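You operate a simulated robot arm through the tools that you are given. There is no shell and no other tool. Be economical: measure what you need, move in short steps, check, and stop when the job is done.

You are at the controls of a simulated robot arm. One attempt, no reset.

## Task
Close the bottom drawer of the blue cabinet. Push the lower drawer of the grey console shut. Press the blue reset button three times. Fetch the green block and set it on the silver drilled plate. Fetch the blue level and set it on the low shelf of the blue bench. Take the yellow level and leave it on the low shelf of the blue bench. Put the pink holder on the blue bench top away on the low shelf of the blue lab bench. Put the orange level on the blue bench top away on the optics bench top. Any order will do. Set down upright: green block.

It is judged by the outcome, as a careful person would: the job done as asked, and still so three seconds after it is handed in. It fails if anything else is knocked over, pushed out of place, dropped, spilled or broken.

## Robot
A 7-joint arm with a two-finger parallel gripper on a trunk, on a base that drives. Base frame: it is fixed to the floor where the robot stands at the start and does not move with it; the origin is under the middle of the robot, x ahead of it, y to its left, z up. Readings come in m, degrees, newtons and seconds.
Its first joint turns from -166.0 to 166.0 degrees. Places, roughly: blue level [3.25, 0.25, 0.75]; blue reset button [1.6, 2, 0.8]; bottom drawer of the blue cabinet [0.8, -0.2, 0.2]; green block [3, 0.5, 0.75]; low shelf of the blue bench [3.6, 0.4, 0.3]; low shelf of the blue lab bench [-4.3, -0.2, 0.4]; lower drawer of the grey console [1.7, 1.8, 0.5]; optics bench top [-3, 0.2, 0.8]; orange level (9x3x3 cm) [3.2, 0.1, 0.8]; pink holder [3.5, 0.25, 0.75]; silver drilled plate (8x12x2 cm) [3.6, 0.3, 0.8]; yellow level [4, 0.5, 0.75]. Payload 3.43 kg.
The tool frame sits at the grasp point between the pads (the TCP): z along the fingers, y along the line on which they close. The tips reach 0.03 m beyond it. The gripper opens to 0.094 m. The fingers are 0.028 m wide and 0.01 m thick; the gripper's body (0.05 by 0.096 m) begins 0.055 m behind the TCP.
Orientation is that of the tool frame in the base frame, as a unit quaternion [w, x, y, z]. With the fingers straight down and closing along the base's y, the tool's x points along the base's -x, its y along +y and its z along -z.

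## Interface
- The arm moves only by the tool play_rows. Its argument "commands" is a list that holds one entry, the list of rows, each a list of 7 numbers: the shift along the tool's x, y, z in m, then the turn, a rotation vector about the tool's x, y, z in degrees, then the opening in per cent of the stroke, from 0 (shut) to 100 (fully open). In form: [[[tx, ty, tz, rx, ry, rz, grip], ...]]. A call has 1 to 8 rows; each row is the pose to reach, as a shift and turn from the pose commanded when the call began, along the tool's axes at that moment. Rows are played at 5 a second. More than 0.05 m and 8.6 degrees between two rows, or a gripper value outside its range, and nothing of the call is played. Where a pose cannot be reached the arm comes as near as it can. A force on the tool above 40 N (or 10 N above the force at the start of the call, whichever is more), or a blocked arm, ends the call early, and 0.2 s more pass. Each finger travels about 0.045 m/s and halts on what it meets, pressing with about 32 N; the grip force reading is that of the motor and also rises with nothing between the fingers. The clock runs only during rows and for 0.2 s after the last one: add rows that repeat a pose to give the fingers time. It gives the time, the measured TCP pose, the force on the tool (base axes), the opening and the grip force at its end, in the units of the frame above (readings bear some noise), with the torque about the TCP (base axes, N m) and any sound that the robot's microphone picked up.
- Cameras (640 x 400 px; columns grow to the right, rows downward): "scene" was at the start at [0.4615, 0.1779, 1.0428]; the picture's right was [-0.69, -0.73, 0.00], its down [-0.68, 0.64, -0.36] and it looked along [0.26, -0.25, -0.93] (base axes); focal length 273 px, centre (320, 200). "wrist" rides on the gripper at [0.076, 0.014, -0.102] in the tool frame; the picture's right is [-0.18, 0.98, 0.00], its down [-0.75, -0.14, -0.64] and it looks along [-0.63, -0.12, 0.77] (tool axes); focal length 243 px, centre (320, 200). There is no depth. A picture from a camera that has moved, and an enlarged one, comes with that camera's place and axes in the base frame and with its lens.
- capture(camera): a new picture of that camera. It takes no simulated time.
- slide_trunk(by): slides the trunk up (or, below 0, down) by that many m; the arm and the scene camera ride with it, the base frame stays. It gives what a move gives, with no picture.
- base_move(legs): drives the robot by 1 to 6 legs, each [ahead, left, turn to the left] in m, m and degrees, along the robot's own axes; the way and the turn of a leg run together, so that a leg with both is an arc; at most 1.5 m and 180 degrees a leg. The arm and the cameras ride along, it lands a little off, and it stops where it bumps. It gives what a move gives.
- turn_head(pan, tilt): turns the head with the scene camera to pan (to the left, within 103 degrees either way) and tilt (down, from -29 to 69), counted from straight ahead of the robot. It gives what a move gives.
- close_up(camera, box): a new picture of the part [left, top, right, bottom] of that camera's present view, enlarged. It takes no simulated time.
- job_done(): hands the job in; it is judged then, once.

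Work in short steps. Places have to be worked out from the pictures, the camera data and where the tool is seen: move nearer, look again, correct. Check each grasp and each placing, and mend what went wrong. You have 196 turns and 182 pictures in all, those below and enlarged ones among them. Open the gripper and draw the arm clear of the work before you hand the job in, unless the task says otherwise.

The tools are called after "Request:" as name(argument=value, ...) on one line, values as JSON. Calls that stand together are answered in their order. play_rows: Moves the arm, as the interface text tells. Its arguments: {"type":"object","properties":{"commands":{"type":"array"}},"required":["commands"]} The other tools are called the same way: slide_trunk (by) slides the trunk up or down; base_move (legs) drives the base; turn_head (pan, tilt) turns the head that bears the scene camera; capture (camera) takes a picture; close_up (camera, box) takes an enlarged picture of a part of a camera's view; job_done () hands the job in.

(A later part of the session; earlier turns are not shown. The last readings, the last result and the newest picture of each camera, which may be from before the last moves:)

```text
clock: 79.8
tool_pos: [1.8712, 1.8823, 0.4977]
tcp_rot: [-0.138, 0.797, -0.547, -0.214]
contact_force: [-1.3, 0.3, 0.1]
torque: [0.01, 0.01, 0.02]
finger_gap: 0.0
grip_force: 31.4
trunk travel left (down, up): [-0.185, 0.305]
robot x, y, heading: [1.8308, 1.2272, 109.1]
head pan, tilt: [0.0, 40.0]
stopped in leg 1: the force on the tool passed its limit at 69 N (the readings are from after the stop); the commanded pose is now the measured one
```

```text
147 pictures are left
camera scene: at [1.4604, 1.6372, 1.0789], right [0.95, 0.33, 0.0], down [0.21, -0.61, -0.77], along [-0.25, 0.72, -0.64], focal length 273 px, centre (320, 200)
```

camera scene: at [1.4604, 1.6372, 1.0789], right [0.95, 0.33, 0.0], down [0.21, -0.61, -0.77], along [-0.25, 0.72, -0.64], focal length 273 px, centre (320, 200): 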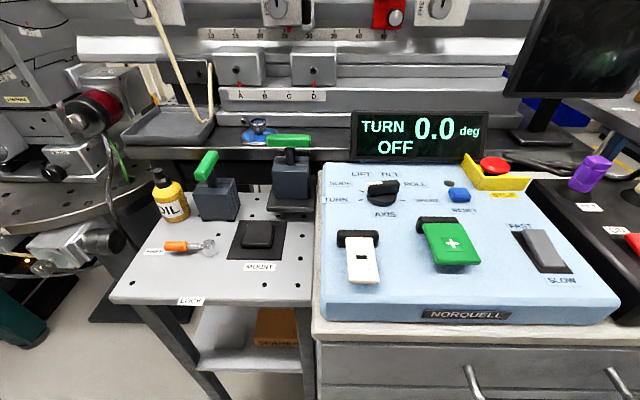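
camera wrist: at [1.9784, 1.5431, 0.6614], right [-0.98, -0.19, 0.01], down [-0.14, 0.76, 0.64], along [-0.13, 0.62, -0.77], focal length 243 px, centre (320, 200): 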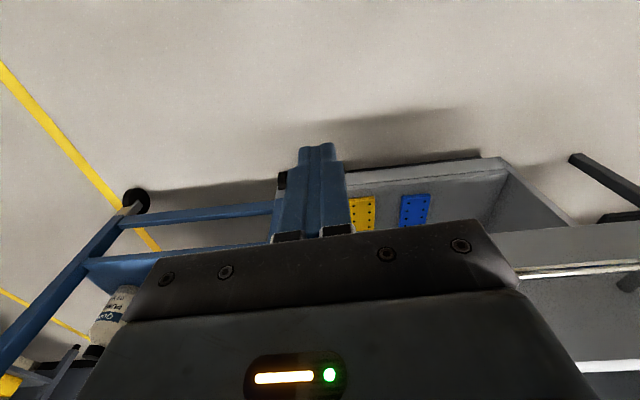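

Stopped by 69 N at tip n≈1.13. Check the drawer's state by looking down.

Request:
turn_head(pan=-25, tilt=69)

Request:
capture(camera="scene")

Request:
capture(camera="wrist")

```text
clock: 80.8
tool_pos: [1.8713, 1.8822, 0.4973]
tcp_rot: [-0.137, 0.798, -0.547, -0.213]
contact_force: [0.0, -0.4, 0.4]
torque: [-0.02, 0.03, 0.0]
finger_gap: 0.0004
grip_force: 31.8
trunk travel left (down, up): [-0.185, 0.305]
robot x, y, heading: [1.8325, 1.2274, 109.4]
head pan, tilt: [-25.0, 68.8]
```

```text
146 pictures are left
camera scene: at [1.4939, 1.6125, 1.0429], right [0.99, -0.1, 0.0], down [-0.1, -0.93, -0.36], along [0.04, 0.36, -0.93], focal length 273 px, centre (320, 200)
```

scene: 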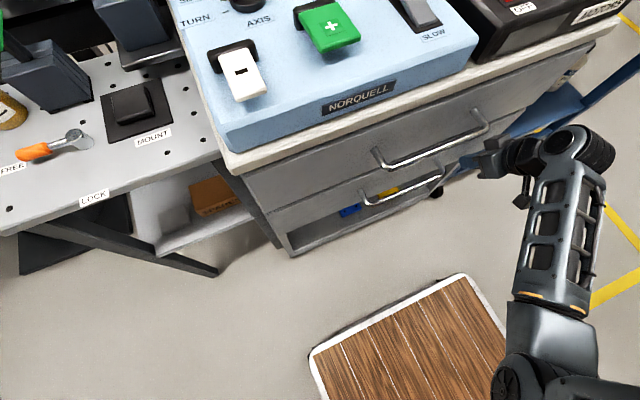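

```text
145 pictures are left
camera wrist: at [1.9015, 1.7697, 0.5494], right [-0.97, -0.21, 0.1], down [0.02, 0.37, 0.93], along [-0.23, 0.9, -0.36], focal length 243 px, centre (320, 200)
```

wrist: 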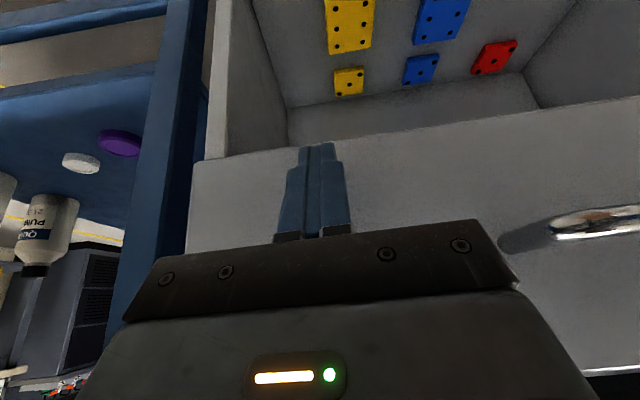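

It looks nearly flush; a close-up to verify.

Request:
close_up(camera="scene", box=[200, 80, 520, 280])

```text
2.00 times, centred on (360, 180) of scene
camera zoom: at [1.4939, 1.6125, 1.0429], right [0.99, -0.1, 0.0], down [-0.1, -0.93, -0.36], along [0.04, 0.36, -0.93], focal length 546 px, centre (240, 240)
```

zoom: 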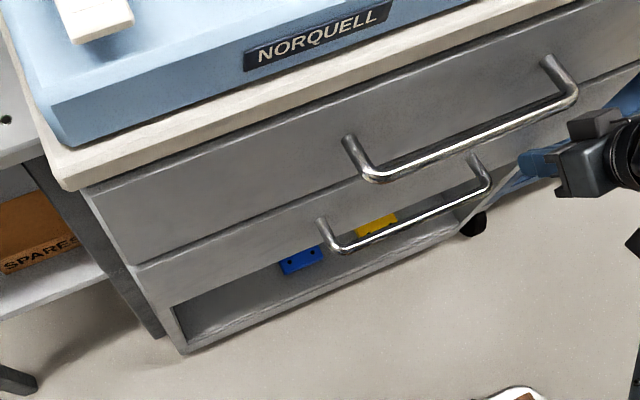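

The lower drawer is flush with the upper one—closed. The reset button triangulates to about (1.550, 1.985, 0.837). I back off, raise trunk and untilt.

Request:
base_move(legs=[[-0.2, 0, 0]])

Request:
slide_trunk(by=0.3)

Request:
play_rows(commands=[[[0, 0.04, -0.0, 0, 7.5, 0, 0], [-0.03, 0.08, -0.03, 0, 15, 0, 0], [-0.05, 0.12, -0.06, 0, 22.5, 0, 0], [-0.07, 0.16, -0.09, 0, 30, 0, 0], [-0.08, 0.2, -0.11, 0, 30, 0, 0], [-0.09, 0.24, -0.13, 0, 30, 0, 0], [-0.1, 0.26, -0.16, 0, 30, 0, 0]]])

Request:
turn_head(pan=0, tilt=50)

Request:
capture(camera="scene")

Request:
capture(camera="wrist")

```text
clock: 82.4
tool_pos: [1.9364, 1.6914, 0.4978]
tcp_rot: [-0.138, 0.798, -0.546, -0.213]
contact_force: [-0.3, 0.2, 0.6]
torque: [0.01, 0.02, -0.01]
finger_gap: 0.0
grip_force: 31.8
trunk travel left (down, up): [-0.185, 0.305]
robot x, y, heading: [1.8932, 1.0339, 109.1]
head pan, tilt: [-25.0, 68.8]
```

```text
clock: 85.4
tool_pos: [1.9377, 1.6911, 0.7986]
tcp_rot: [-0.137, 0.798, -0.546, -0.213]
contact_force: [-0.4, 0.3, -0.5]
torque: [-0.01, 0.0, -0.01]
finger_gap: 0.0
grip_force: 32.4
trunk travel left (down, up): [-0.485, 0.005]
robot x, y, heading: [1.8945, 1.0374, 108.9]
head pan, tilt: [-25.0, 68.8]
```

```text
refused: row 2 steps farther than a row can; nothing moved
```

```text
clock: 86.2
tool_pos: [1.9373, 1.6913, 0.7981]
tcp_rot: [-0.137, 0.798, -0.546, -0.214]
contact_force: [-0.2, -0.6, -0.4]
torque: [0.02, -0.02, 0.01]
finger_gap: 0.0001
grip_force: 32.3
trunk travel left (down, up): [-0.485, 0.005]
robot x, y, heading: [1.8992, 1.0349, 109.4]
head pan, tilt: [0.0, 50.0]
```

```text
143 pictures are left
camera scene: at [1.5284, 1.4378, 1.3647], right [0.95, 0.33, 0.0], down [0.25, -0.72, -0.64], along [-0.21, 0.61, -0.77], focal length 273 px, centre (320, 200)
```

scene: 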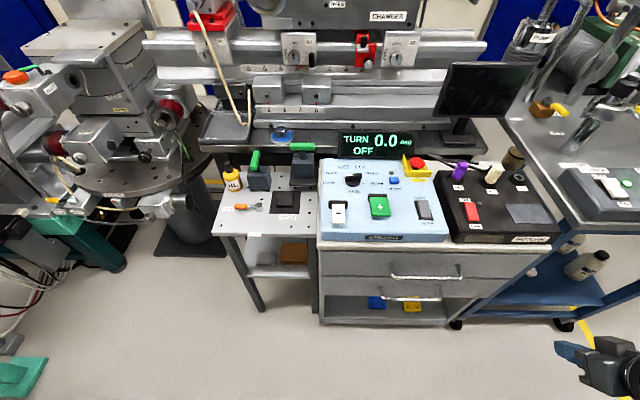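

```text
142 pictures are left
camera wrist: at [1.9666, 1.5787, 0.8494], right [-0.97, -0.21, 0.1], down [0.02, 0.37, 0.93], along [-0.23, 0.9, -0.36], focal length 243 px, centre (320, 200)
```

wrist: 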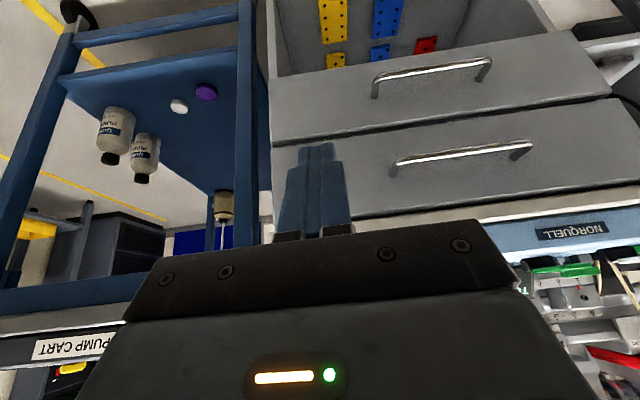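

Three sightings agree on the button at (1.548, 1.985, 0.837). The last arm move was refused (step too long); I redo it with shorter steps, and untilt.

Request:
play_rows(commands=[[[0, 0.04, 0, 0, 7.5, 0, 0], [0, 0.08, 0, 0, 15, 0, 0], [0, 0.12, 0, 0, 22.5, 0, 0], [0, 0.16, 0, 0, 30, 0, 0], [0, 0.2, 0, 0, 30, 0, 0], [0, 0.24, 0, 0, 30, 0, 0], [0, 0.26, 0, 0, 30, 0, 0]]])

Request:
play_rows(commands=[[[0, 0, -0.04, 0, 0, 0, 0], [0, 0, -0.08, 0, 0, 0, 0], [0, 0, -0.12, 0, 0, 0, 0], [-0.02, 0, -0.15, 0, 0, 0, 0], [-0.06, 0, -0.15, 0, 0, 0, 0], [-0.1, 0, -0.15, 0, 0, 0, 0]]])

```text
clock: 87.8
tool_pos: [1.6935, 1.5961, 0.8017]
tcp_rot: [0.008, 0.826, -0.563, 0.0]
contact_force: [-0.5, -0.8, -0.7]
torque: [0.01, -0.02, 0.0]
finger_gap: 0.0
grip_force: 31.8
trunk travel left (down, up): [-0.485, 0.005]
robot x, y, heading: [1.8949, 1.0371, 109.2]
head pan, tilt: [0.0, 50.0]
```

```text
clock: 89.5
tool_pos: [1.8731, 1.7018, 0.9463]
tcp_rot: [-0.011, -0.644, 0.765, -0.003]
contact_force: [-0.3, 1.3, -0.5]
torque: [0.02, -0.01, 0.0]
finger_gap: 0.0
grip_force: 31.8
out of reach, approached as far as the arm can: row 2, 3, 4
trunk travel left (down, up): [-0.485, 0.005]
robot x, y, heading: [1.8942, 1.0347, 108.9]
head pan, tilt: [0.0, 50.0]
stopped in row 6: the arm was blocked; the commanded pose is now the measured one
```

The arm drifted off (reach/singularity), yaw changed ~31°. I look before doing anything.

Request:
capture(camera="scene")

Request:
capture(camera="wrist")

```text
141 pictures are left
camera scene: at [1.5284, 1.4373, 1.3651], right [0.94, 0.33, 0.0], down [0.25, -0.72, -0.64], along [-0.21, 0.61, -0.77], focal length 273 px, centre (320, 200)
```

scene: 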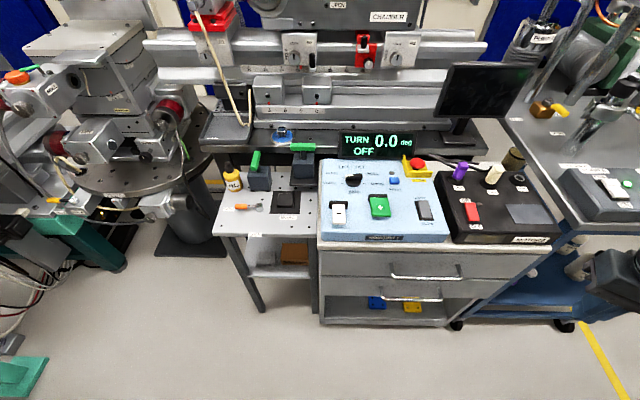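

```text
140 pictures are left
camera wrist: at [1.8473, 1.6328, 1.0499], right [-0.94, 0.35, 0.0], down [0.28, 0.73, 0.62], along [0.21, 0.59, -0.78], focal length 243 px, centre (320, 200)
```

wrist: 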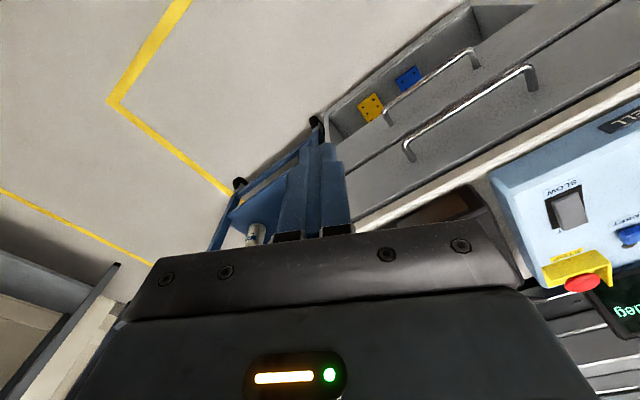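

The arm went through a too-close region. Now TCP is 0.64 ahead and 0.2 right; I move it out to 0.81 straight ahead while undoing the yaw, staying at z≈0.95.

Request:
play_rows(commands=[[[-0.007, 0.032, 0, 0, 0, -4, 0], [-0.014, 0.064, 0, 0, 0, -8, 0], [-0.021, 0.096, 0, 0, 0, -12, 0], [-0.028, 0.128, 0, 0, 0, -16, 0], [-0.035, 0.16, 0, 0, 0, -20, 0], [-0.042, 0.193, 0, 0, 0, -24, 0], [-0.049, 0.225, 0, 0, 0, -28, 0], [-0.056, 0.257, 0, 0, 0, -31, 0]]])

```text
clock: 91.2
tool_pos: [1.6308, 1.8025, 0.9448]
tcp_rot: [0.012, 0.825, -0.564, 0.001]
contact_force: [0.1, 0.9, 0.4]
torque: [0.03, 0.01, 0.01]
finger_gap: 0.0
grip_force: 31.8
trunk travel left (down, up): [-0.485, 0.005]
robot x, y, heading: [1.8932, 1.0352, 109.1]
head pan, tilt: [0.0, 50.0]
```

Exactly as planned. Drive 0.2 forward so the closed tip stands above the button.

Request:
base_move(legs=[[0.195, 0.018, 0]])

Request:
capture(camera="scene")

Request:
capture(camera="wrist")

```text
clock: 92.8
tool_pos: [1.5482, 1.981, 0.9427]
tcp_rot: [0.011, 0.825, -0.565, 0.002]
contact_force: [0.2, 0.0, -0.1]
torque: [-0.02, 0.0, -0.01]
finger_gap: 0.0
grip_force: 31.9
trunk travel left (down, up): [-0.485, 0.005]
robot x, y, heading: [1.8163, 1.2173, 109.2]
head pan, tilt: [0.0, 50.0]
```

```text
139 pictures are left
camera scene: at [1.4466, 1.6175, 1.3649], right [0.94, 0.33, 0.0], down [0.25, -0.72, -0.64], along [-0.21, 0.61, -0.77], focal length 273 px, centre (320, 200)
```

scene: 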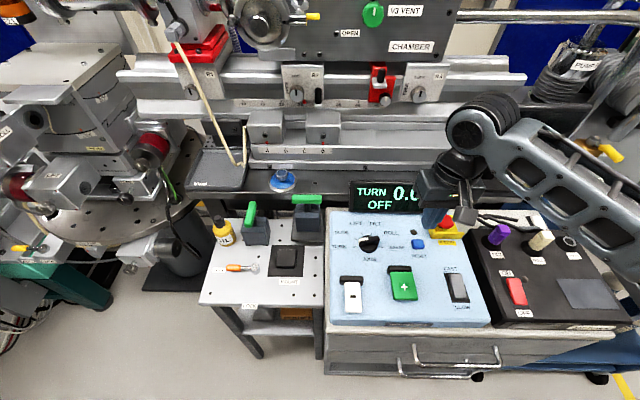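

```text
138 pictures are left
camera wrist: at [1.5635, 1.9079, 1.0483], right [-0.98, -0.18, 0.02], down [-0.13, 0.77, 0.63], along [-0.13, 0.62, -0.78], focal length 243 px, centre (320, 200)
```

wrist: 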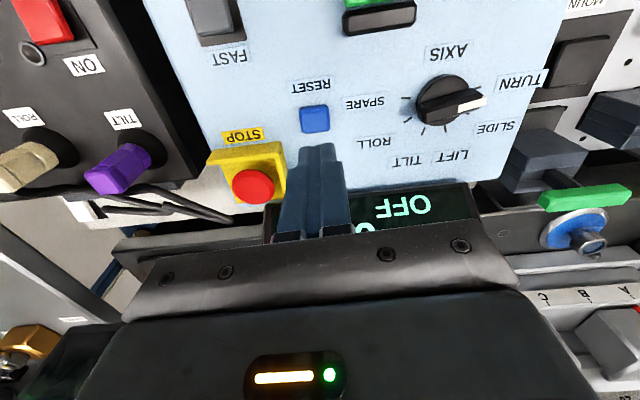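

The wrist view confirms the button at (1.551, 1.987); tip is within 6 mm. Descend gently to touch and press.

Request:
play_rows(commands=[[[-0.005, -0.002, 0.04, 0, 0, 0, 0], [-0.005, -0.002, 0.06, 0, 0, 0, 0], [-0.005, -0.002, 0.068, 0, 0, 0, 0], [-0.005, -0.002, 0.073, 0, 0, 0, 0], [-0.005, -0.002, 0.077, 0, 0, 0, 0], [-0.005, -0.002, 0.08, 0, 0, 0, 0]]])

Request:
capture(camera="wrist")

```text
clock: 94.2
tool_pos: [1.548, 1.9849, 0.8667]
tcp_rot: [0.011, 0.825, -0.565, 0.0]
contact_force: [0.2, -0.1, 14.7]
torque: [0.14, 0.05, -0.02]
finger_gap: 0.0
grip_force: 31.8
trunk travel left (down, up): [-0.485, 0.005]
robot x, y, heading: [1.8156, 1.2166, 109.1]
head pan, tilt: [0.0, 50.0]
heard: click
```

```text
137 pictures are left
camera wrist: at [1.5624, 1.9113, 0.9698], right [-0.98, -0.18, 0.02], down [-0.13, 0.77, 0.63], along [-0.13, 0.62, -0.78], focal length 243 px, centre (320, 200)
```

wrist: 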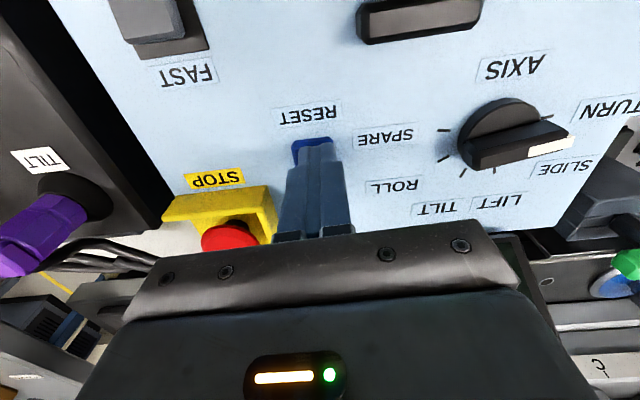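

Heard a click: one press. Release by 2 cm, press again, and release.

Request:
play_rows(commands=[[[0, 0, -0.012, 0, 0, 0, 0], [0, 0, -0.02, 0, 0, 0, 0], [0, 0, -0.02, 0, 0, 0, 0], [0, 0, -0.01, 0, 0, 0, 0], [0, 0, -0.004, 0, 0, 0, 0], [0, 0, 0.0, 0, 0, 0, 0], [0, 0, 0.0, 0, 0, 0, 0]]])

Request:
play_rows(commands=[[[0, 0, -0.012, 0, 0, 0, 0], [0, 0, -0.02, 0, 0, 0, 0], [0, 0, -0.02, 0, 0, 0, 0]]])

```text
clock: 95.8
tool_pos: [1.5463, 1.9854, 0.866]
tcp_rot: [0.011, 0.825, -0.565, 0.0]
contact_force: [0.8, -3.7, 18.8]
torque: [0.03, -0.03, 0.02]
finger_gap: 0.0
grip_force: 32.3
trunk travel left (down, up): [-0.485, 0.005]
robot x, y, heading: [1.8148, 1.2153, 109.1]
head pan, tilt: [0.0, 50.0]
heard: click
```

```text
clock: 96.6
tool_pos: [1.5487, 1.9864, 0.8843]
tcp_rot: [0.012, 0.825, -0.565, 0.002]
contact_force: [-0.1, 0.6, 0.1]
torque: [-0.04, 0.01, 0.01]
finger_gap: 0.0
grip_force: 32.2
trunk travel left (down, up): [-0.485, 0.005]
robot x, y, heading: [1.8137, 1.2134, 109.2]
head pan, tilt: [0.0, 50.0]
```

Two clicks so far, none on release. Third press, then lift well clear.

Request:
play_rows(commands=[[[0, 0, 0.01, 0, 0, 0, 0], [0, 0, 0.016, 0, 0, 0, 0], [0, 0, 0.02, 0, 0, 0, 0], [0, 0, 0.02, 0, 0, 0, 0]]])

Request:
play_rows(commands=[[[0, 0, -0.02, 0, 0, 0, 0], [0, 0, -0.06, 0, 0, 0, 0], [0, 0, -0.09, 0, 0, 0, 0], [0, 0, -0.09, 0, 0, 0, 0]]])

Request:
capture(camera="scene")

```text
clock: 97.6
tool_pos: [1.5476, 1.985, 0.8651]
tcp_rot: [0.012, 0.825, -0.565, 0.0]
contact_force: [1.5, -3.4, 18.9]
torque: [0.07, -0.02, 0.01]
finger_gap: 0.0002
grip_force: 31.9
trunk travel left (down, up): [-0.485, 0.005]
robot x, y, heading: [1.8159, 1.2172, 108.9]
head pan, tilt: [0.0, 50.0]
heard: click
```

```text
clock: 98.6
tool_pos: [1.5482, 1.9877, 0.9561]
tcp_rot: [0.012, 0.825, -0.565, 0.001]
contact_force: [0.5, 0.7, -0.4]
torque: [0.02, 0.02, 0.0]
finger_gap: 0.0002
grip_force: 31.9
trunk travel left (down, up): [-0.485, 0.005]
robot x, y, heading: [1.8119, 1.2135, 109.2]
head pan, tilt: [0.0, 50.0]
```

```text
136 pictures are left
camera scene: at [1.4466, 1.6176, 1.3648], right [0.94, 0.33, 0.0], down [0.25, -0.72, -0.64], along [-0.21, 0.61, -0.77], focal length 273 px, centre (320, 200)
```

scene: 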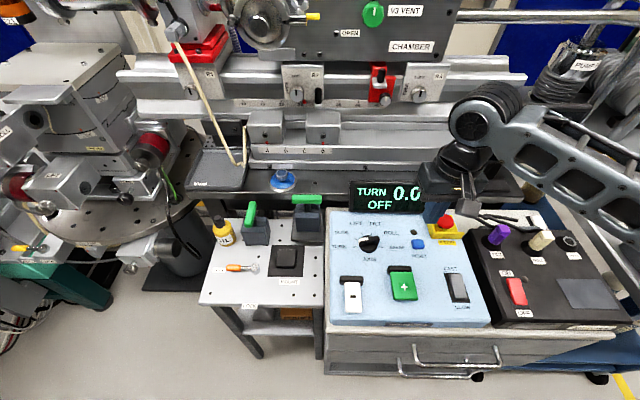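

All three presses clicked. Now I back away and drive down the aisle toward the blue bench.

Request:
base_move(legs=[[-0.4, 0, 0], [0, 0, -89], [1.15, 0.2, 0], [0, 0, -90]])

Request:
turn_head(pan=0, tilt=30)

Request:
capture(camera="scene")

```text
clock: 114.3
tool_pos: [3.2299, 0.6395, 0.9534]
tcp_rot: [-0.001, 0.562, 0.827, 0.01]
contact_force: [0.3, 0.3, -0.1]
torque: [-0.04, -0.03, -0.04]
finger_gap: 0.0001
grip_force: 32.2
trunk travel left (down, up): [-0.485, 0.005]
robot x, y, heading: [2.9632, 1.4098, -70.6]
head pan, tilt: [0.0, 50.0]
```

```text
clock: 115.1
tool_pos: [3.2306, 0.6394, 0.9542]
tcp_rot: [-0.003, 0.562, 0.827, 0.012]
contact_force: [0.2, -0.3, -1.2]
torque: [0.01, 0.01, -0.02]
finger_gap: 0.0
grip_force: 32.3
trunk travel left (down, up): [-0.485, 0.005]
robot x, y, heading: [2.9557, 1.4092, -70.5]
head pan, tilt: [0.0, 30.0]
```

```text
135 pictures are left
camera scene: at [3.3312, 0.9997, 1.3942], right [-0.94, -0.33, 0.0], down [-0.17, 0.47, -0.87], along [0.29, -0.82, -0.5], focal length 273 px, centre (320, 200)
```

scene: 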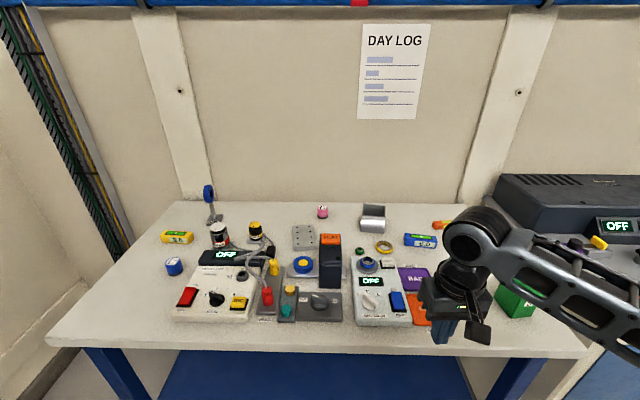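

Good overview of the blue bench. A close-up for details.

Request:
close_up(camera="scene", box=[140, 170, 380, 340])

Request:
close_up(camera="scene", box=[340, 170, 580, 340])

```text
2.35 times, centred on (260, 255) of scene
camera zoom: at [3.3312, 0.9997, 1.3942], right [-0.94, -0.33, 0.0], down [-0.17, 0.47, -0.87], along [0.29, -0.82, -0.5], focal length 642 px, centre (461, 71)
```

zoom: 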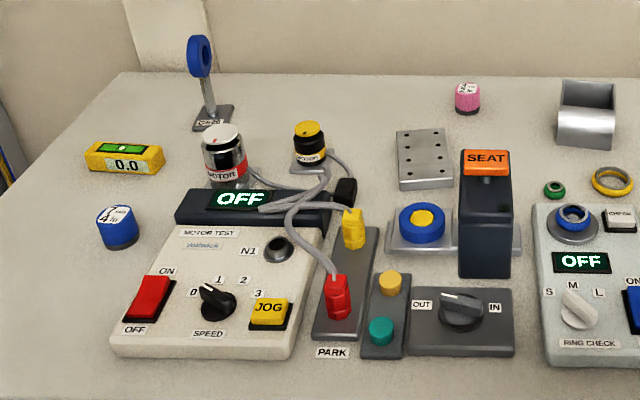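

```text
2.35 times, centred on (460, 255) of scene
camera zoom: at [3.3312, 0.9997, 1.3942], right [-0.94, -0.33, 0.0], down [-0.17, 0.47, -0.87], along [0.29, -0.82, -0.5], focal length 642 px, centre (-9, 71)
```

zoom: 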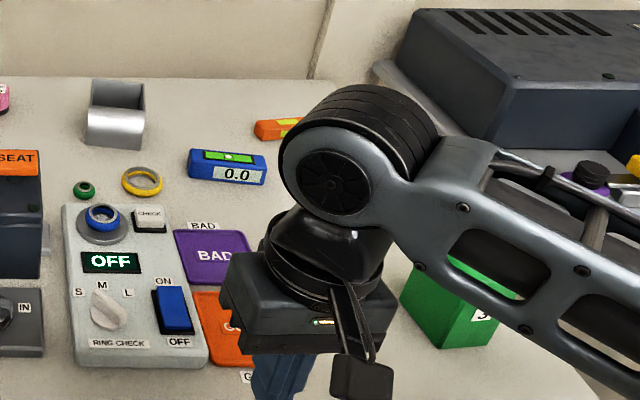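

Bench items located roughly. I drive 0.35 closer (tool tip stays at z≈0.92 above everything) and look with both cameras.

Request:
base_move(legs=[[0.35, 0, 1]])

Request:
turn_head(pan=0, tilt=55)

Request:
capture(camera="scene")

Request:
capture(camera="wrist")

```text
clock: 117.4
tool_pos: [3.3649, 0.3183, 0.9545]
tcp_rot: [-0.001, 0.554, 0.833, 0.011]
contact_force: [-0.4, -1.0, 0.9]
torque: [0.02, 0.01, -0.03]
finger_gap: 0.0
grip_force: 31.6
trunk travel left (down, up): [-0.485, 0.005]
robot x, y, heading: [3.078, 1.0827, -69.5]
head pan, tilt: [0.0, 30.0]
```

```text
clock: 118.3
tool_pos: [3.3649, 0.3185, 0.9548]
tcp_rot: [-0.002, 0.554, 0.832, 0.012]
contact_force: [0.8, 0.0, 0.1]
torque: [-0.01, -0.02, -0.02]
finger_gap: 0.0002
grip_force: 31.9
trunk travel left (down, up): [-0.485, 0.005]
robot x, y, heading: [3.0776, 1.0794, -69.4]
head pan, tilt: [0.0, 55.0]
```

```text
132 pictures are left
camera scene: at [3.4526, 0.6971, 1.3583], right [-0.94, -0.35, 0.0], down [-0.29, 0.77, -0.57], along [0.2, -0.54, -0.82], focal length 273 px, centre (320, 200)
```

scene: 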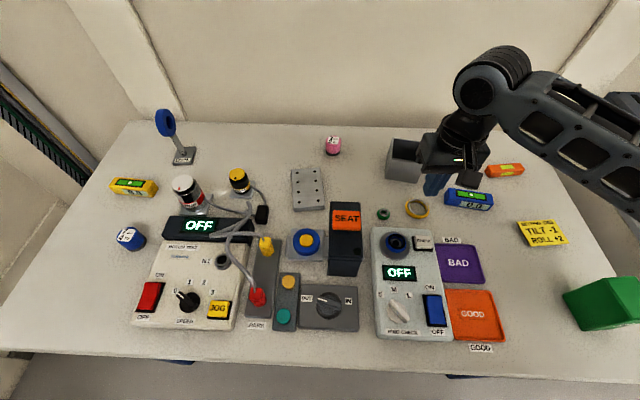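

```text
131 pictures are left
camera wrist: at [3.3476, 0.392, 1.0583], right [0.98, 0.21, 0.02], down [0.15, -0.76, 0.63], along [0.14, -0.61, -0.78], focal length 243 px, centre (320, 200)
```

wrist: 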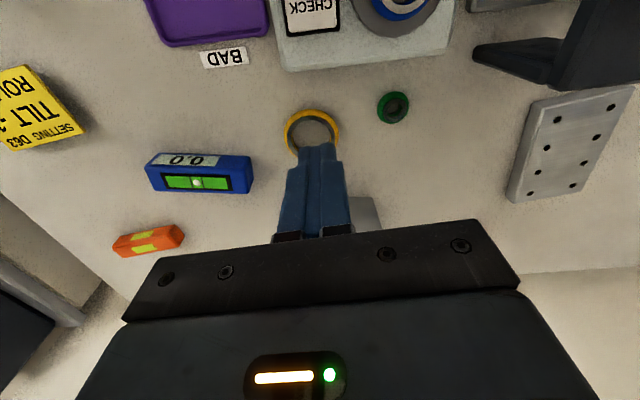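

Triangulation: table top z≈0.82, plate top centre ≈(3.617,0.34,0.843), blue level ≈(3.254,0.229), orange ≈(3.175,0.103), pink ≈(3.609,0.175), yellow ≈(4.016,0.473), green block ≈(3.03,0.41). I move the open gripper over the green block.

Request:
play_rows(commands=[[[0.025, -0.035, 0, 0, 0, 0, 50], [0.05, -0.07, 0, 0, 0, 0, 100], [0.075, -0.105, 0, 0, 0, 0, 100], [0.1, -0.14, 0, 0, 0, 0, 100], [0.125, -0.175, 0, 0, 0, 0, 100], [0.15, -0.21, 0, 0, 0, 0, 100], [0.16, -0.25, 0, 0, 0, 0, 100], [0.17, -0.285, 0, 0, 0, 0, 100]]])

Request:
capture(camera="wrist")

Request:
turn_head(pan=-40, tilt=60)

Request:
capture(camera="scene")

```text
clock: 120.1
tool_pos: [3.0364, 0.3642, 0.9522]
tcp_rot: [-0.002, 0.553, 0.833, 0.013]
contact_force: [0.2, 0.7, -0.5]
torque: [-0.03, 0.0, 0.03]
finger_gap: 0.0941
grip_force: 0.0
trunk travel left (down, up): [-0.485, 0.005]
robot x, y, heading: [3.0772, 1.0823, -69.2]
head pan, tilt: [0.0, 55.0]
```

```text
130 pictures are left
camera wrist: at [3.0196, 0.4388, 1.0572], right [0.98, 0.21, 0.02], down [0.15, -0.76, 0.63], along [0.14, -0.61, -0.78], focal length 243 px, centre (320, 200)
```

wrist: 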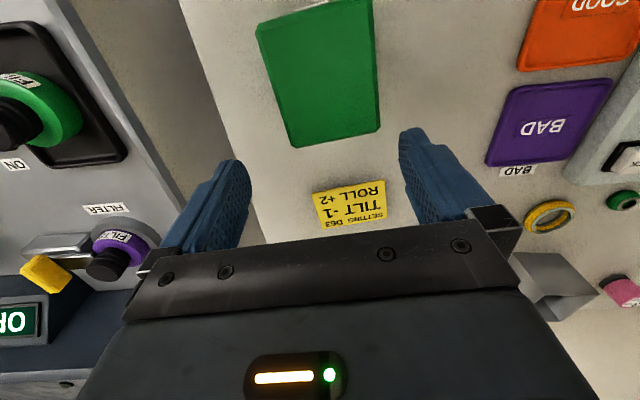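

```text
clock: 121.2
tool_pos: [3.0378, 0.3653, 0.9535]
tcp_rot: [-0.001, 0.554, 0.832, 0.012]
contact_force: [0.5, -0.7, -0.2]
torque: [-0.01, -0.03, 0.0]
finger_gap: 0.0939
grip_force: 0.1
trunk travel left (down, up): [-0.485, 0.005]
robot x, y, heading: [3.0812, 1.0815, -69.3]
head pan, tilt: [-40.0, 60.0]
```

```text
129 pictures are left
camera scene: at [3.4051, 0.7018, 1.3522], right [-0.94, 0.33, 0.0], down [0.29, 0.82, -0.5], along [-0.17, -0.47, -0.87], focal length 273 px, centre (320, 200)
```

scene: 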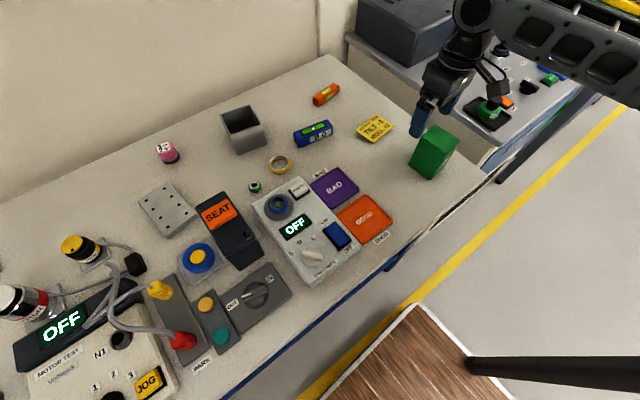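

I zoom in on the green block in the scene camera.

Request:
close_up(camera="scene", box=[380, 100, 480, 190])

Request:
close_up(camera="wrist", box=[230, 0, 430, 160])

```text
4.44 times, centred on (430, 145) of scene
camera zoom: at [3.4051, 0.7018, 1.3522], right [-0.94, 0.33, 0.0], down [0.29, 0.82, -0.5], along [-0.17, -0.47, -0.87], focal length 1212 px, centre (-169, 444)
```

zoom: 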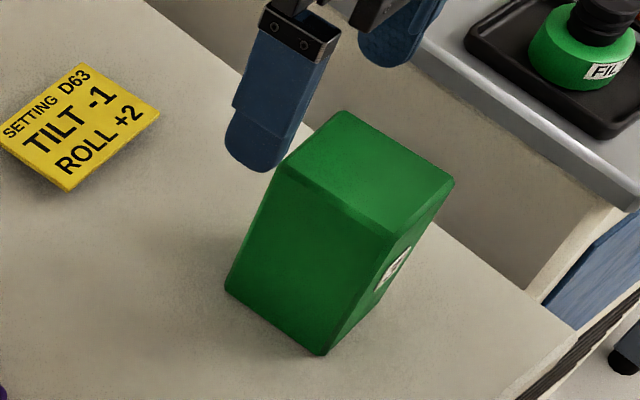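

```text
2.50 times, centred on (330, 80) of wrist
camera zoom: at [3.0199, 0.4388, 1.0572], right [0.98, 0.21, 0.02], down [0.15, -0.76, 0.63], along [0.14, -0.61, -0.78], focal length 606 px, centre (295, 500)
```

zoom: 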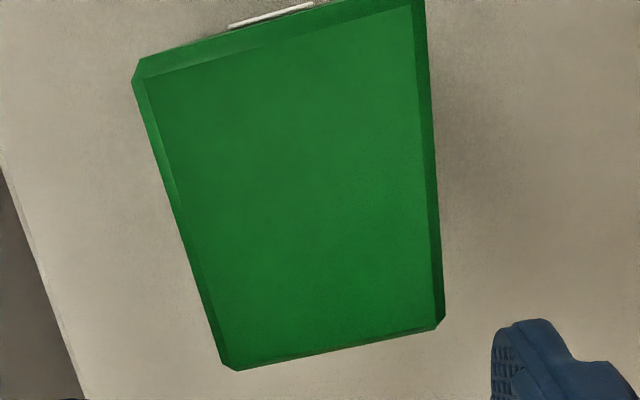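

The block is ~5.5×6×10 cm, top z≈0.918, centre (3.031,0.407), aligned with the gripper. I centre above and descend around it.

Request:
play_rows(commands=[[[0.02, 0.004, 0, 0, 0, 0, 100], [0.041, 0.009, 0, 0, 0, 0, 100], [0.041, 0.009, 0.03, 0, 0, 0, 100], [0.041, 0.009, 0.06, 0, 0, 0, 100], [0.041, 0.009, 0.083, 0, 0, 0, 100]]])

Request:
capture(camera="wrist")

```text
clock: 122.4
tool_pos: [3.0301, 0.4081, 0.8702]
tcp_rot: [-0.001, 0.554, 0.833, 0.011]
contact_force: [0.0, 0.3, -0.1]
torque: [0.05, -0.01, 0.01]
finger_gap: 0.0939
grip_force: 0.0
trunk travel left (down, up): [-0.485, 0.005]
robot x, y, heading: [3.0846, 1.0836, -69.3]
head pan, tilt: [-40.0, 60.0]
```

```text
126 pictures are left
camera wrist: at [3.0122, 0.4805, 0.9751], right [0.98, 0.21, 0.01], down [0.15, -0.76, 0.63], along [0.14, -0.61, -0.78], focal length 243 px, centre (320, 200)
```

wrist: 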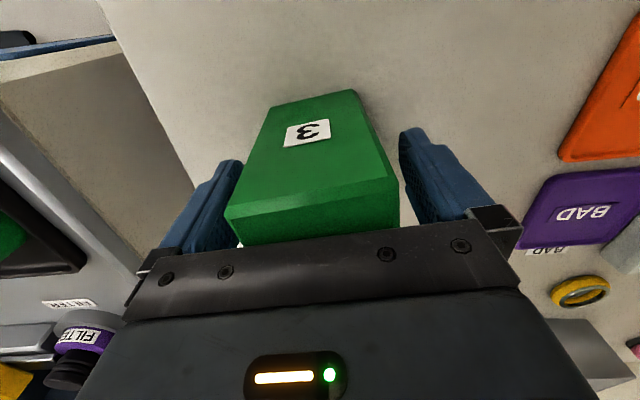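

The block sits between the fingers. Close and lift slightly.

Request:
play_rows(commands=[[[0, 0, 0, 0, 0, 0, 40], [0, 0, 0, 0, 0, 0, 0], [0, 0, 0, 0, 0, 0, 0], [0, 0, 0, 0, 0, 0, 0], [0, 0, -0.03, 0, 0, 0, 0], [0, 0, -0.06, 0, 0, 0, 0]]])

Request:
capture(camera="wrist")

```text
clock: 123.8
tool_pos: [3.0293, 0.4052, 0.9298]
tcp_rot: [-0.002, 0.554, 0.833, 0.011]
contact_force: [-0.8, 0.2, 0.2]
torque: [0.02, 0.02, 0.0]
finger_gap: 0.0551
grip_force: 31.8
trunk travel left (down, up): [-0.485, 0.005]
robot x, y, heading: [3.0817, 1.0822, -69.3]
head pan, tilt: [-40.0, 60.0]
```

```text
125 pictures are left
camera wrist: at [3.0121, 0.4795, 1.0329], right [0.98, 0.21, 0.02], down [0.15, -0.76, 0.63], along [0.14, -0.61, -0.78], focal length 243 px, centre (320, 200)
```

wrist: 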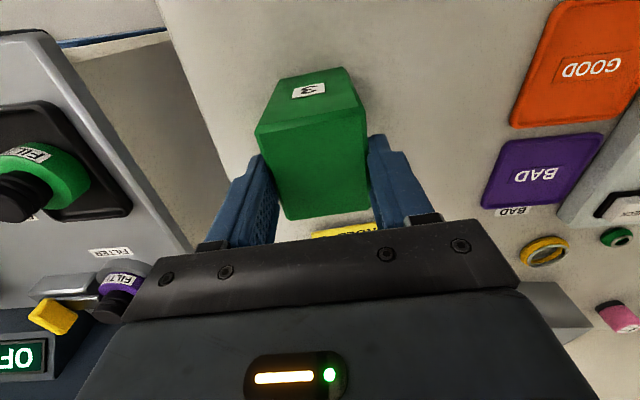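

The block seems to have stayed on the table (slipped through the fingers). I go back down, open slightly, regrip with more time and lift slowly.

Request:
play_rows(commands=[[[0, 0, 0, 0, 0, 0, 100], [0, 0, 0, 0, 0, 0, 100], [0, 0, 0.03, 0, 0, 0, 100], [0, 0, 0.065, 0, 0, 0, 100]]])

Request:
play_rows(commands=[[[0, 0, 0, 0, 0, 0, 0], [0, 0, 0, 0, 0, 0, 0], [0, 0, 0, 0, 0, 0, 0], [0, 0, 0, 0, 0, 0, 0], [0, 0, 0, 0, 0, 0, 0], [0, 0, -0.005, 0, 0, 0, 0], [0, 0, -0.012, 0, 0, 0, 0], [0, 0, -0.02, 0, 0, 0, 0]]])

Request:
capture(camera="wrist")

```text
clock: 124.8
tool_pos: [3.0309, 0.4086, 0.8656]
tcp_rot: [-0.001, 0.554, 0.832, 0.011]
contact_force: [0.8, -0.1, 2.6]
torque: [-0.1, 0.12, 0.02]
finger_gap: 0.094
grip_force: 0.1
trunk travel left (down, up): [-0.485, 0.005]
robot x, y, heading: [3.0811, 1.0835, -69.3]
head pan, tilt: [-40.0, 60.0]
```

```text
clock: 126.6
tool_pos: [3.0293, 0.4076, 0.8852]
tcp_rot: [-0.001, 0.554, 0.833, 0.013]
contact_force: [0.2, 0.5, -3.0]
torque: [0.01, -0.02, -0.02]
finger_gap: 0.0606
grip_force: 32.2
trunk travel left (down, up): [-0.485, 0.005]
robot x, y, heading: [3.0773, 1.0825, -69.6]
head pan, tilt: [-40.0, 60.0]
```

```text
124 pictures are left
camera wrist: at [3.0124, 0.4819, 0.9889], right [0.98, 0.21, 0.02], down [0.15, -0.76, 0.63], along [0.14, -0.61, -0.78], focal length 243 px, centre (320, 200)
```

wrist: 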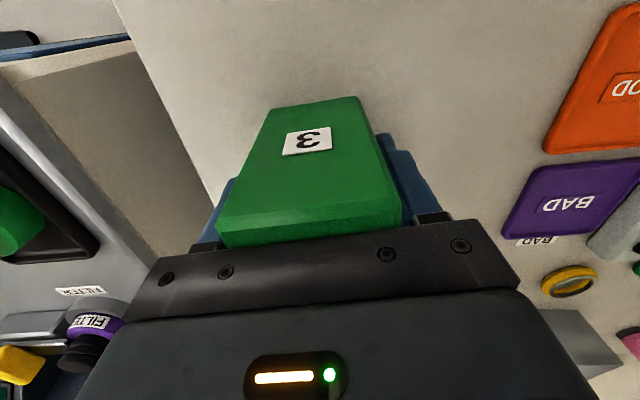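

Now it's really held (−3 N load, gap 0.061). Lift to z≈0.965 and move back over the bench.

Request:
play_rows(commands=[[[0, 0, -0.04, 0, 0, 0, 0], [0, 0, -0.08, 0, 0, 0, 0], [-0.045, 0, -0.08, 0, 0, 0, 0], [-0.09, 0, -0.08, 0, 0, 0, 0], [-0.135, 0, -0.08, 0, 0, 0, 0], [-0.18, 0, -0.08, 0, 0, 0, 0], [-0.225, 0, -0.08, 0, 0, 0, 0], [-0.265, 0, -0.08, 0, 0, 0, 0]]])

Request:
capture(camera="wrist")

Request:
capture(camera="scene")

```text
clock: 128.4
tool_pos: [3.1286, 0.1624, 0.9608]
tcp_rot: [-0.001, 0.555, 0.832, 0.012]
contact_force: [-0.4, -1.0, -2.9]
torque: [-0.03, -0.01, -0.03]
finger_gap: 0.0603
grip_force: 32.3
trunk travel left (down, up): [-0.485, 0.005]
robot x, y, heading: [3.0758, 1.0817, -69.4]
head pan, tilt: [-40.0, 60.0]
```

```text
123 pictures are left
camera wrist: at [3.1098, 0.2362, 1.0642], right [0.98, 0.21, 0.02], down [0.15, -0.76, 0.63], along [0.14, -0.61, -0.78], focal length 243 px, centre (320, 200)
```

wrist: 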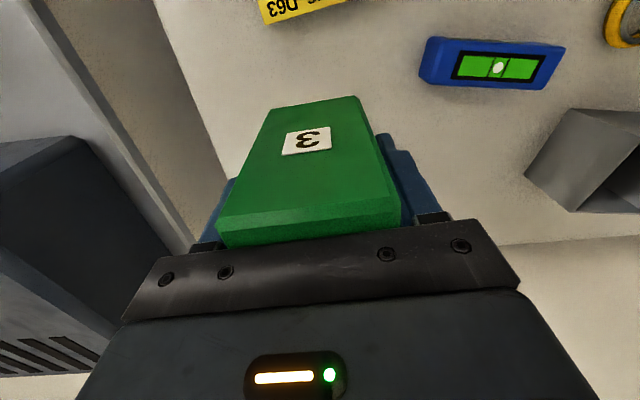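

```text
122 pictures are left
camera scene: at [3.4046, 0.7018, 1.3523], right [-0.94, 0.33, 0.0], down [0.29, 0.82, -0.5], along [-0.17, -0.47, -0.87], focal length 273 px, centre (320, 200)
```

scene: 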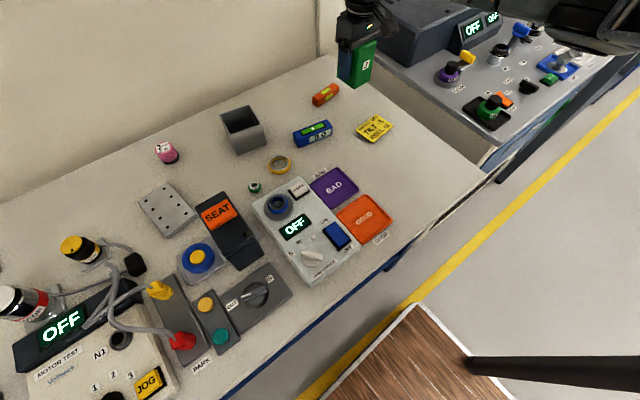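

Plate centre confirmed at (3.616,0.343). Translate left toward it in two calls.

Request:
play_rows(commands=[[[0, 0.047, 0, 0, 0, 0, 0], [0, 0.094, 0, 0, 0, 0, 0], [0, 0.141, 0, 0, 0, 0, 0], [0, 0.188, 0, 0, 0, 0, 0], [0, 0.235, 0, 0, 0, 0, 0], [-0.005, 0.282, 0, 0, 0, 0, 0], [-0.01, 0.329, 0, 0, 0, 0, 0], [-0.01, 0.36, 0, 0, 0, 0, 0]]])

Request:
play_rows(commands=[[[0, 0.04, 0, 0, 0, 0, 0], [-0.005, 0.08, 0, 0, 0, 0, 0], [-0.01, 0.12, 0, 0, 0, 0, 0], [-0.01, 0.159, 0, 0, 0, 0, 0]]])

Request:
capture(camera="wrist")

Request:
capture(camera="scene")

```text
clock: 130.2
tool_pos: [3.469, 0.2931, 0.9674]
tcp_rot: [0.0, 0.555, 0.832, 0.012]
contact_force: [-0.6, 0.1, -2.4]
torque: [0.0, -0.03, -0.01]
finger_gap: 0.0602
grip_force: 32.3
trunk travel left (down, up): [-0.485, 0.005]
robot x, y, heading: [3.0795, 1.0825, -69.3]
head pan, tilt: [-40.0, 60.0]
```

```text
clock: 131.2
tool_pos: [3.5996, 0.3365, 0.9715]
tcp_rot: [-0.002, 0.554, 0.833, 0.012]
contact_force: [0.5, 0.4, -3.3]
torque: [-0.03, -0.03, 0.0]
finger_gap: 0.06
grip_force: 32.0
out of reach, approached as far as the arm can: row 4
trunk travel left (down, up): [-0.485, 0.005]
robot x, y, heading: [3.0774, 1.0823, -69.4]
head pan, tilt: [-40.0, 60.0]
```

```text
121 pictures are left
camera wrist: at [3.5821, 0.4104, 1.0744], right [0.98, 0.21, 0.02], down [0.15, -0.76, 0.63], along [0.14, -0.61, -0.78], focal length 243 px, centre (320, 200)
```

wrist: 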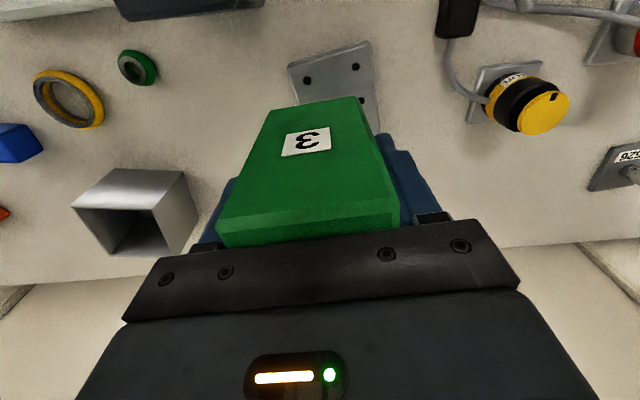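

```text
120 pictures are left
camera scene: at [3.4051, 0.7017, 1.3521], right [-0.94, 0.33, 0.0], down [0.29, 0.82, -0.5], along [-0.17, -0.47, -0.87], focal length 273 px, centre (320, 200)
```

scene: 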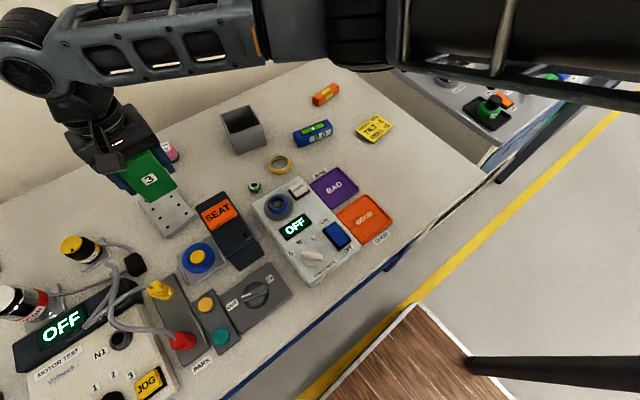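

At the edge of reach; I slide the base 0.08 left so the arm has margin.

Request:
base_move(legs=[[0, 0.08, 0]])

Request:
capture(camera="wrist")

```text
clock: 132.2
tool_pos: [3.6756, 0.3663, 0.971]
tcp_rot: [-0.001, 0.553, 0.833, 0.013]
contact_force: [0.0, -0.8, -2.8]
torque: [-0.01, -0.02, 0.0]
finger_gap: 0.0602
grip_force: 32.1
trunk travel left (down, up): [-0.485, 0.005]
robot x, y, heading: [3.1489, 1.1126, -69.4]
head pan, tilt: [-40.0, 60.0]
```

```text
119 pictures are left
camera wrist: at [3.6574, 0.4393, 1.0744], right [0.98, 0.21, 0.02], down [0.15, -0.76, 0.63], along [0.14, -0.61, -0.78], focal length 243 px, centre (320, 200)
```

wrist: 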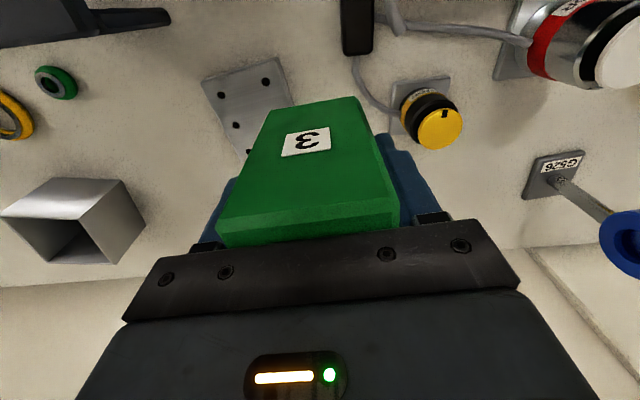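

Plate centre refined to (3.618,0.338). Shift 6.4 cm right, then descend to just above the plate.

Request:
play_rows(commands=[[[-0.002, -0.032, 0, 0, 0, 0, 0], [-0.004, -0.064, 0, 0, 0, 0, 0], [-0.004, -0.064, 0.03, 0, 0, 0, 0], [-0.004, -0.064, 0.055, 0, 0, 0, 0], [-0.004, -0.064, 0.07, 0, 0, 0, 0]]])

Request:
capture(camera="wrist")

Request:
close_up(camera="scene", box=[60, 100, 300, 260])

```text
clock: 133.4
tool_pos: [3.6189, 0.3377, 0.8977]
tcp_rot: [-0.001, 0.553, 0.833, 0.011]
contact_force: [0.2, -0.1, -3.2]
torque: [0.01, -0.02, 0.0]
finger_gap: 0.0602
grip_force: 32.2
trunk travel left (down, up): [-0.485, 0.005]
robot x, y, heading: [3.1509, 1.1094, -69.1]
head pan, tilt: [-40.0, 60.0]
```

```text
118 pictures are left
camera wrist: at [3.6014, 0.4112, 1.0019], right [0.98, 0.21, 0.02], down [0.15, -0.76, 0.63], along [0.14, -0.61, -0.78], focal length 243 px, centre (320, 200)
```

wrist: 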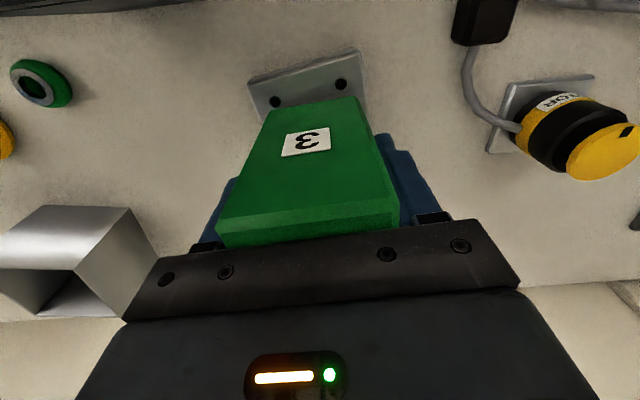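

```text
2.50 times, centred on (180, 180) of scene
camera zoom: at [3.4802, 0.7303, 1.3522], right [-0.94, 0.33, 0.0], down [0.29, 0.82, -0.5], along [-0.17, -0.47, -0.87], focal length 682 px, centre (670, 250)
```

zoom: 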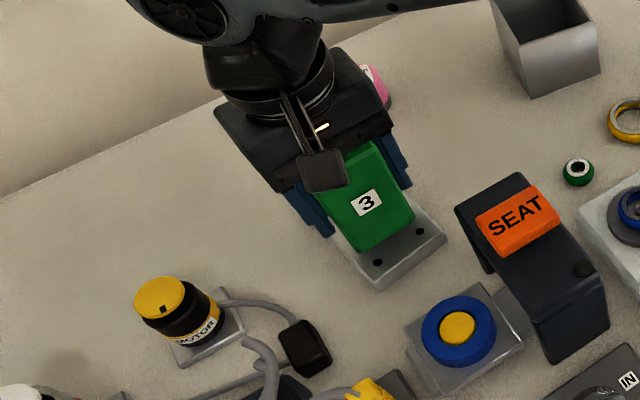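

Well aligned over the plate. Lower in millimetre steps to contact.

Request:
play_rows(commands=[[[0, 0, 0.003, 0, 0, 0, 0], [0, 0, 0.006, 0, 0, 0, 0], [0, 0, 0.008, 0, 0, 0, 0], [0, 0, 0.009, 0, 0, 0, 0]]])

```text
clock: 134.4
tool_pos: [3.62, 0.3379, 0.8905]
tcp_rot: [-0.003, 0.553, 0.833, 0.012]
contact_force: [-0.3, -0.1, -3.0]
torque: [0.04, -0.01, 0.01]
finger_gap: 0.0601
grip_force: 32.0
trunk travel left (down, up): [-0.485, 0.005]
robot x, y, heading: [3.1512, 1.1081, -69.5]
head pan, tilt: [-40.0, 60.0]
```

Request:
play_rows(commands=[[[0, 0, 0.002, 0, 0, 0, 0], [0, 0, 0.004, 0, 0, 0, 0], [0, 0, 0.006, 0, 0, 0, 0]]])

```text
clock: 135.2
tool_pos: [3.6188, 0.3397, 0.8849]
tcp_rot: [-0.002, 0.554, 0.833, 0.012]
contact_force: [0.0, -0.6, -2.5]
torque: [-0.02, -0.01, 0.05]
finger_gap: 0.0602
grip_force: 31.8
trunk travel left (down, up): [-0.485, 0.005]
robot x, y, heading: [3.1536, 1.11, -69.3]
head pan, tilt: [-40.0, 60.0]
```

No contact yet (load still −2.5 N); continue lowering.

Request:
play_rows(commands=[[[0, 0, 0.002, 0, 0, 0, 0], [0, 0, 0.004, 0, 0, 0, 0], [0, 0, 0.006, 0, 0, 0, 0]]])

Request:
capture(camera="wrist")

```text
clock: 136.1
tool_pos: [3.621, 0.339, 0.8836]
tcp_rot: [0.001, 0.553, 0.833, 0.011]
contact_force: [-0.3, 1.0, 16.6]
torque: [-0.27, 0.48, -0.07]
finger_gap: 0.0607
grip_force: 32.4
trunk travel left (down, up): [-0.485, 0.005]
robot x, y, heading: [3.1527, 1.1097, -69.1]
head pan, tilt: [-40.0, 60.0]
stopped in row 3: the force on the tool passed its limit at 42 N (the readings are from after the stop); the commanded pose is now the measured one
```

```text
116 pictures are left
camera wrist: at [3.6023, 0.412, 0.9864], right [0.98, 0.21, 0.02], down [0.15, -0.76, 0.63], along [0.15, -0.62, -0.77], focal length 243 px, centre (320, 200)
```

wrist: 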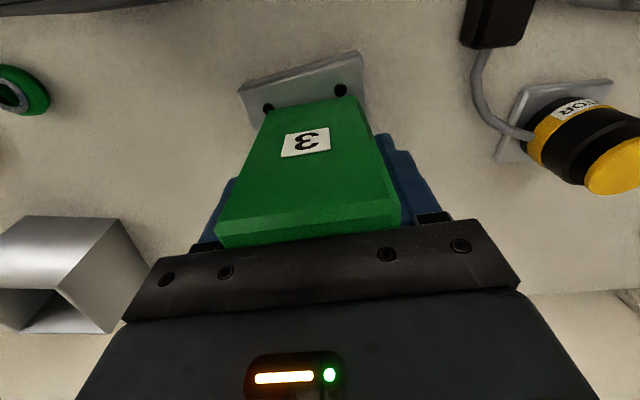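

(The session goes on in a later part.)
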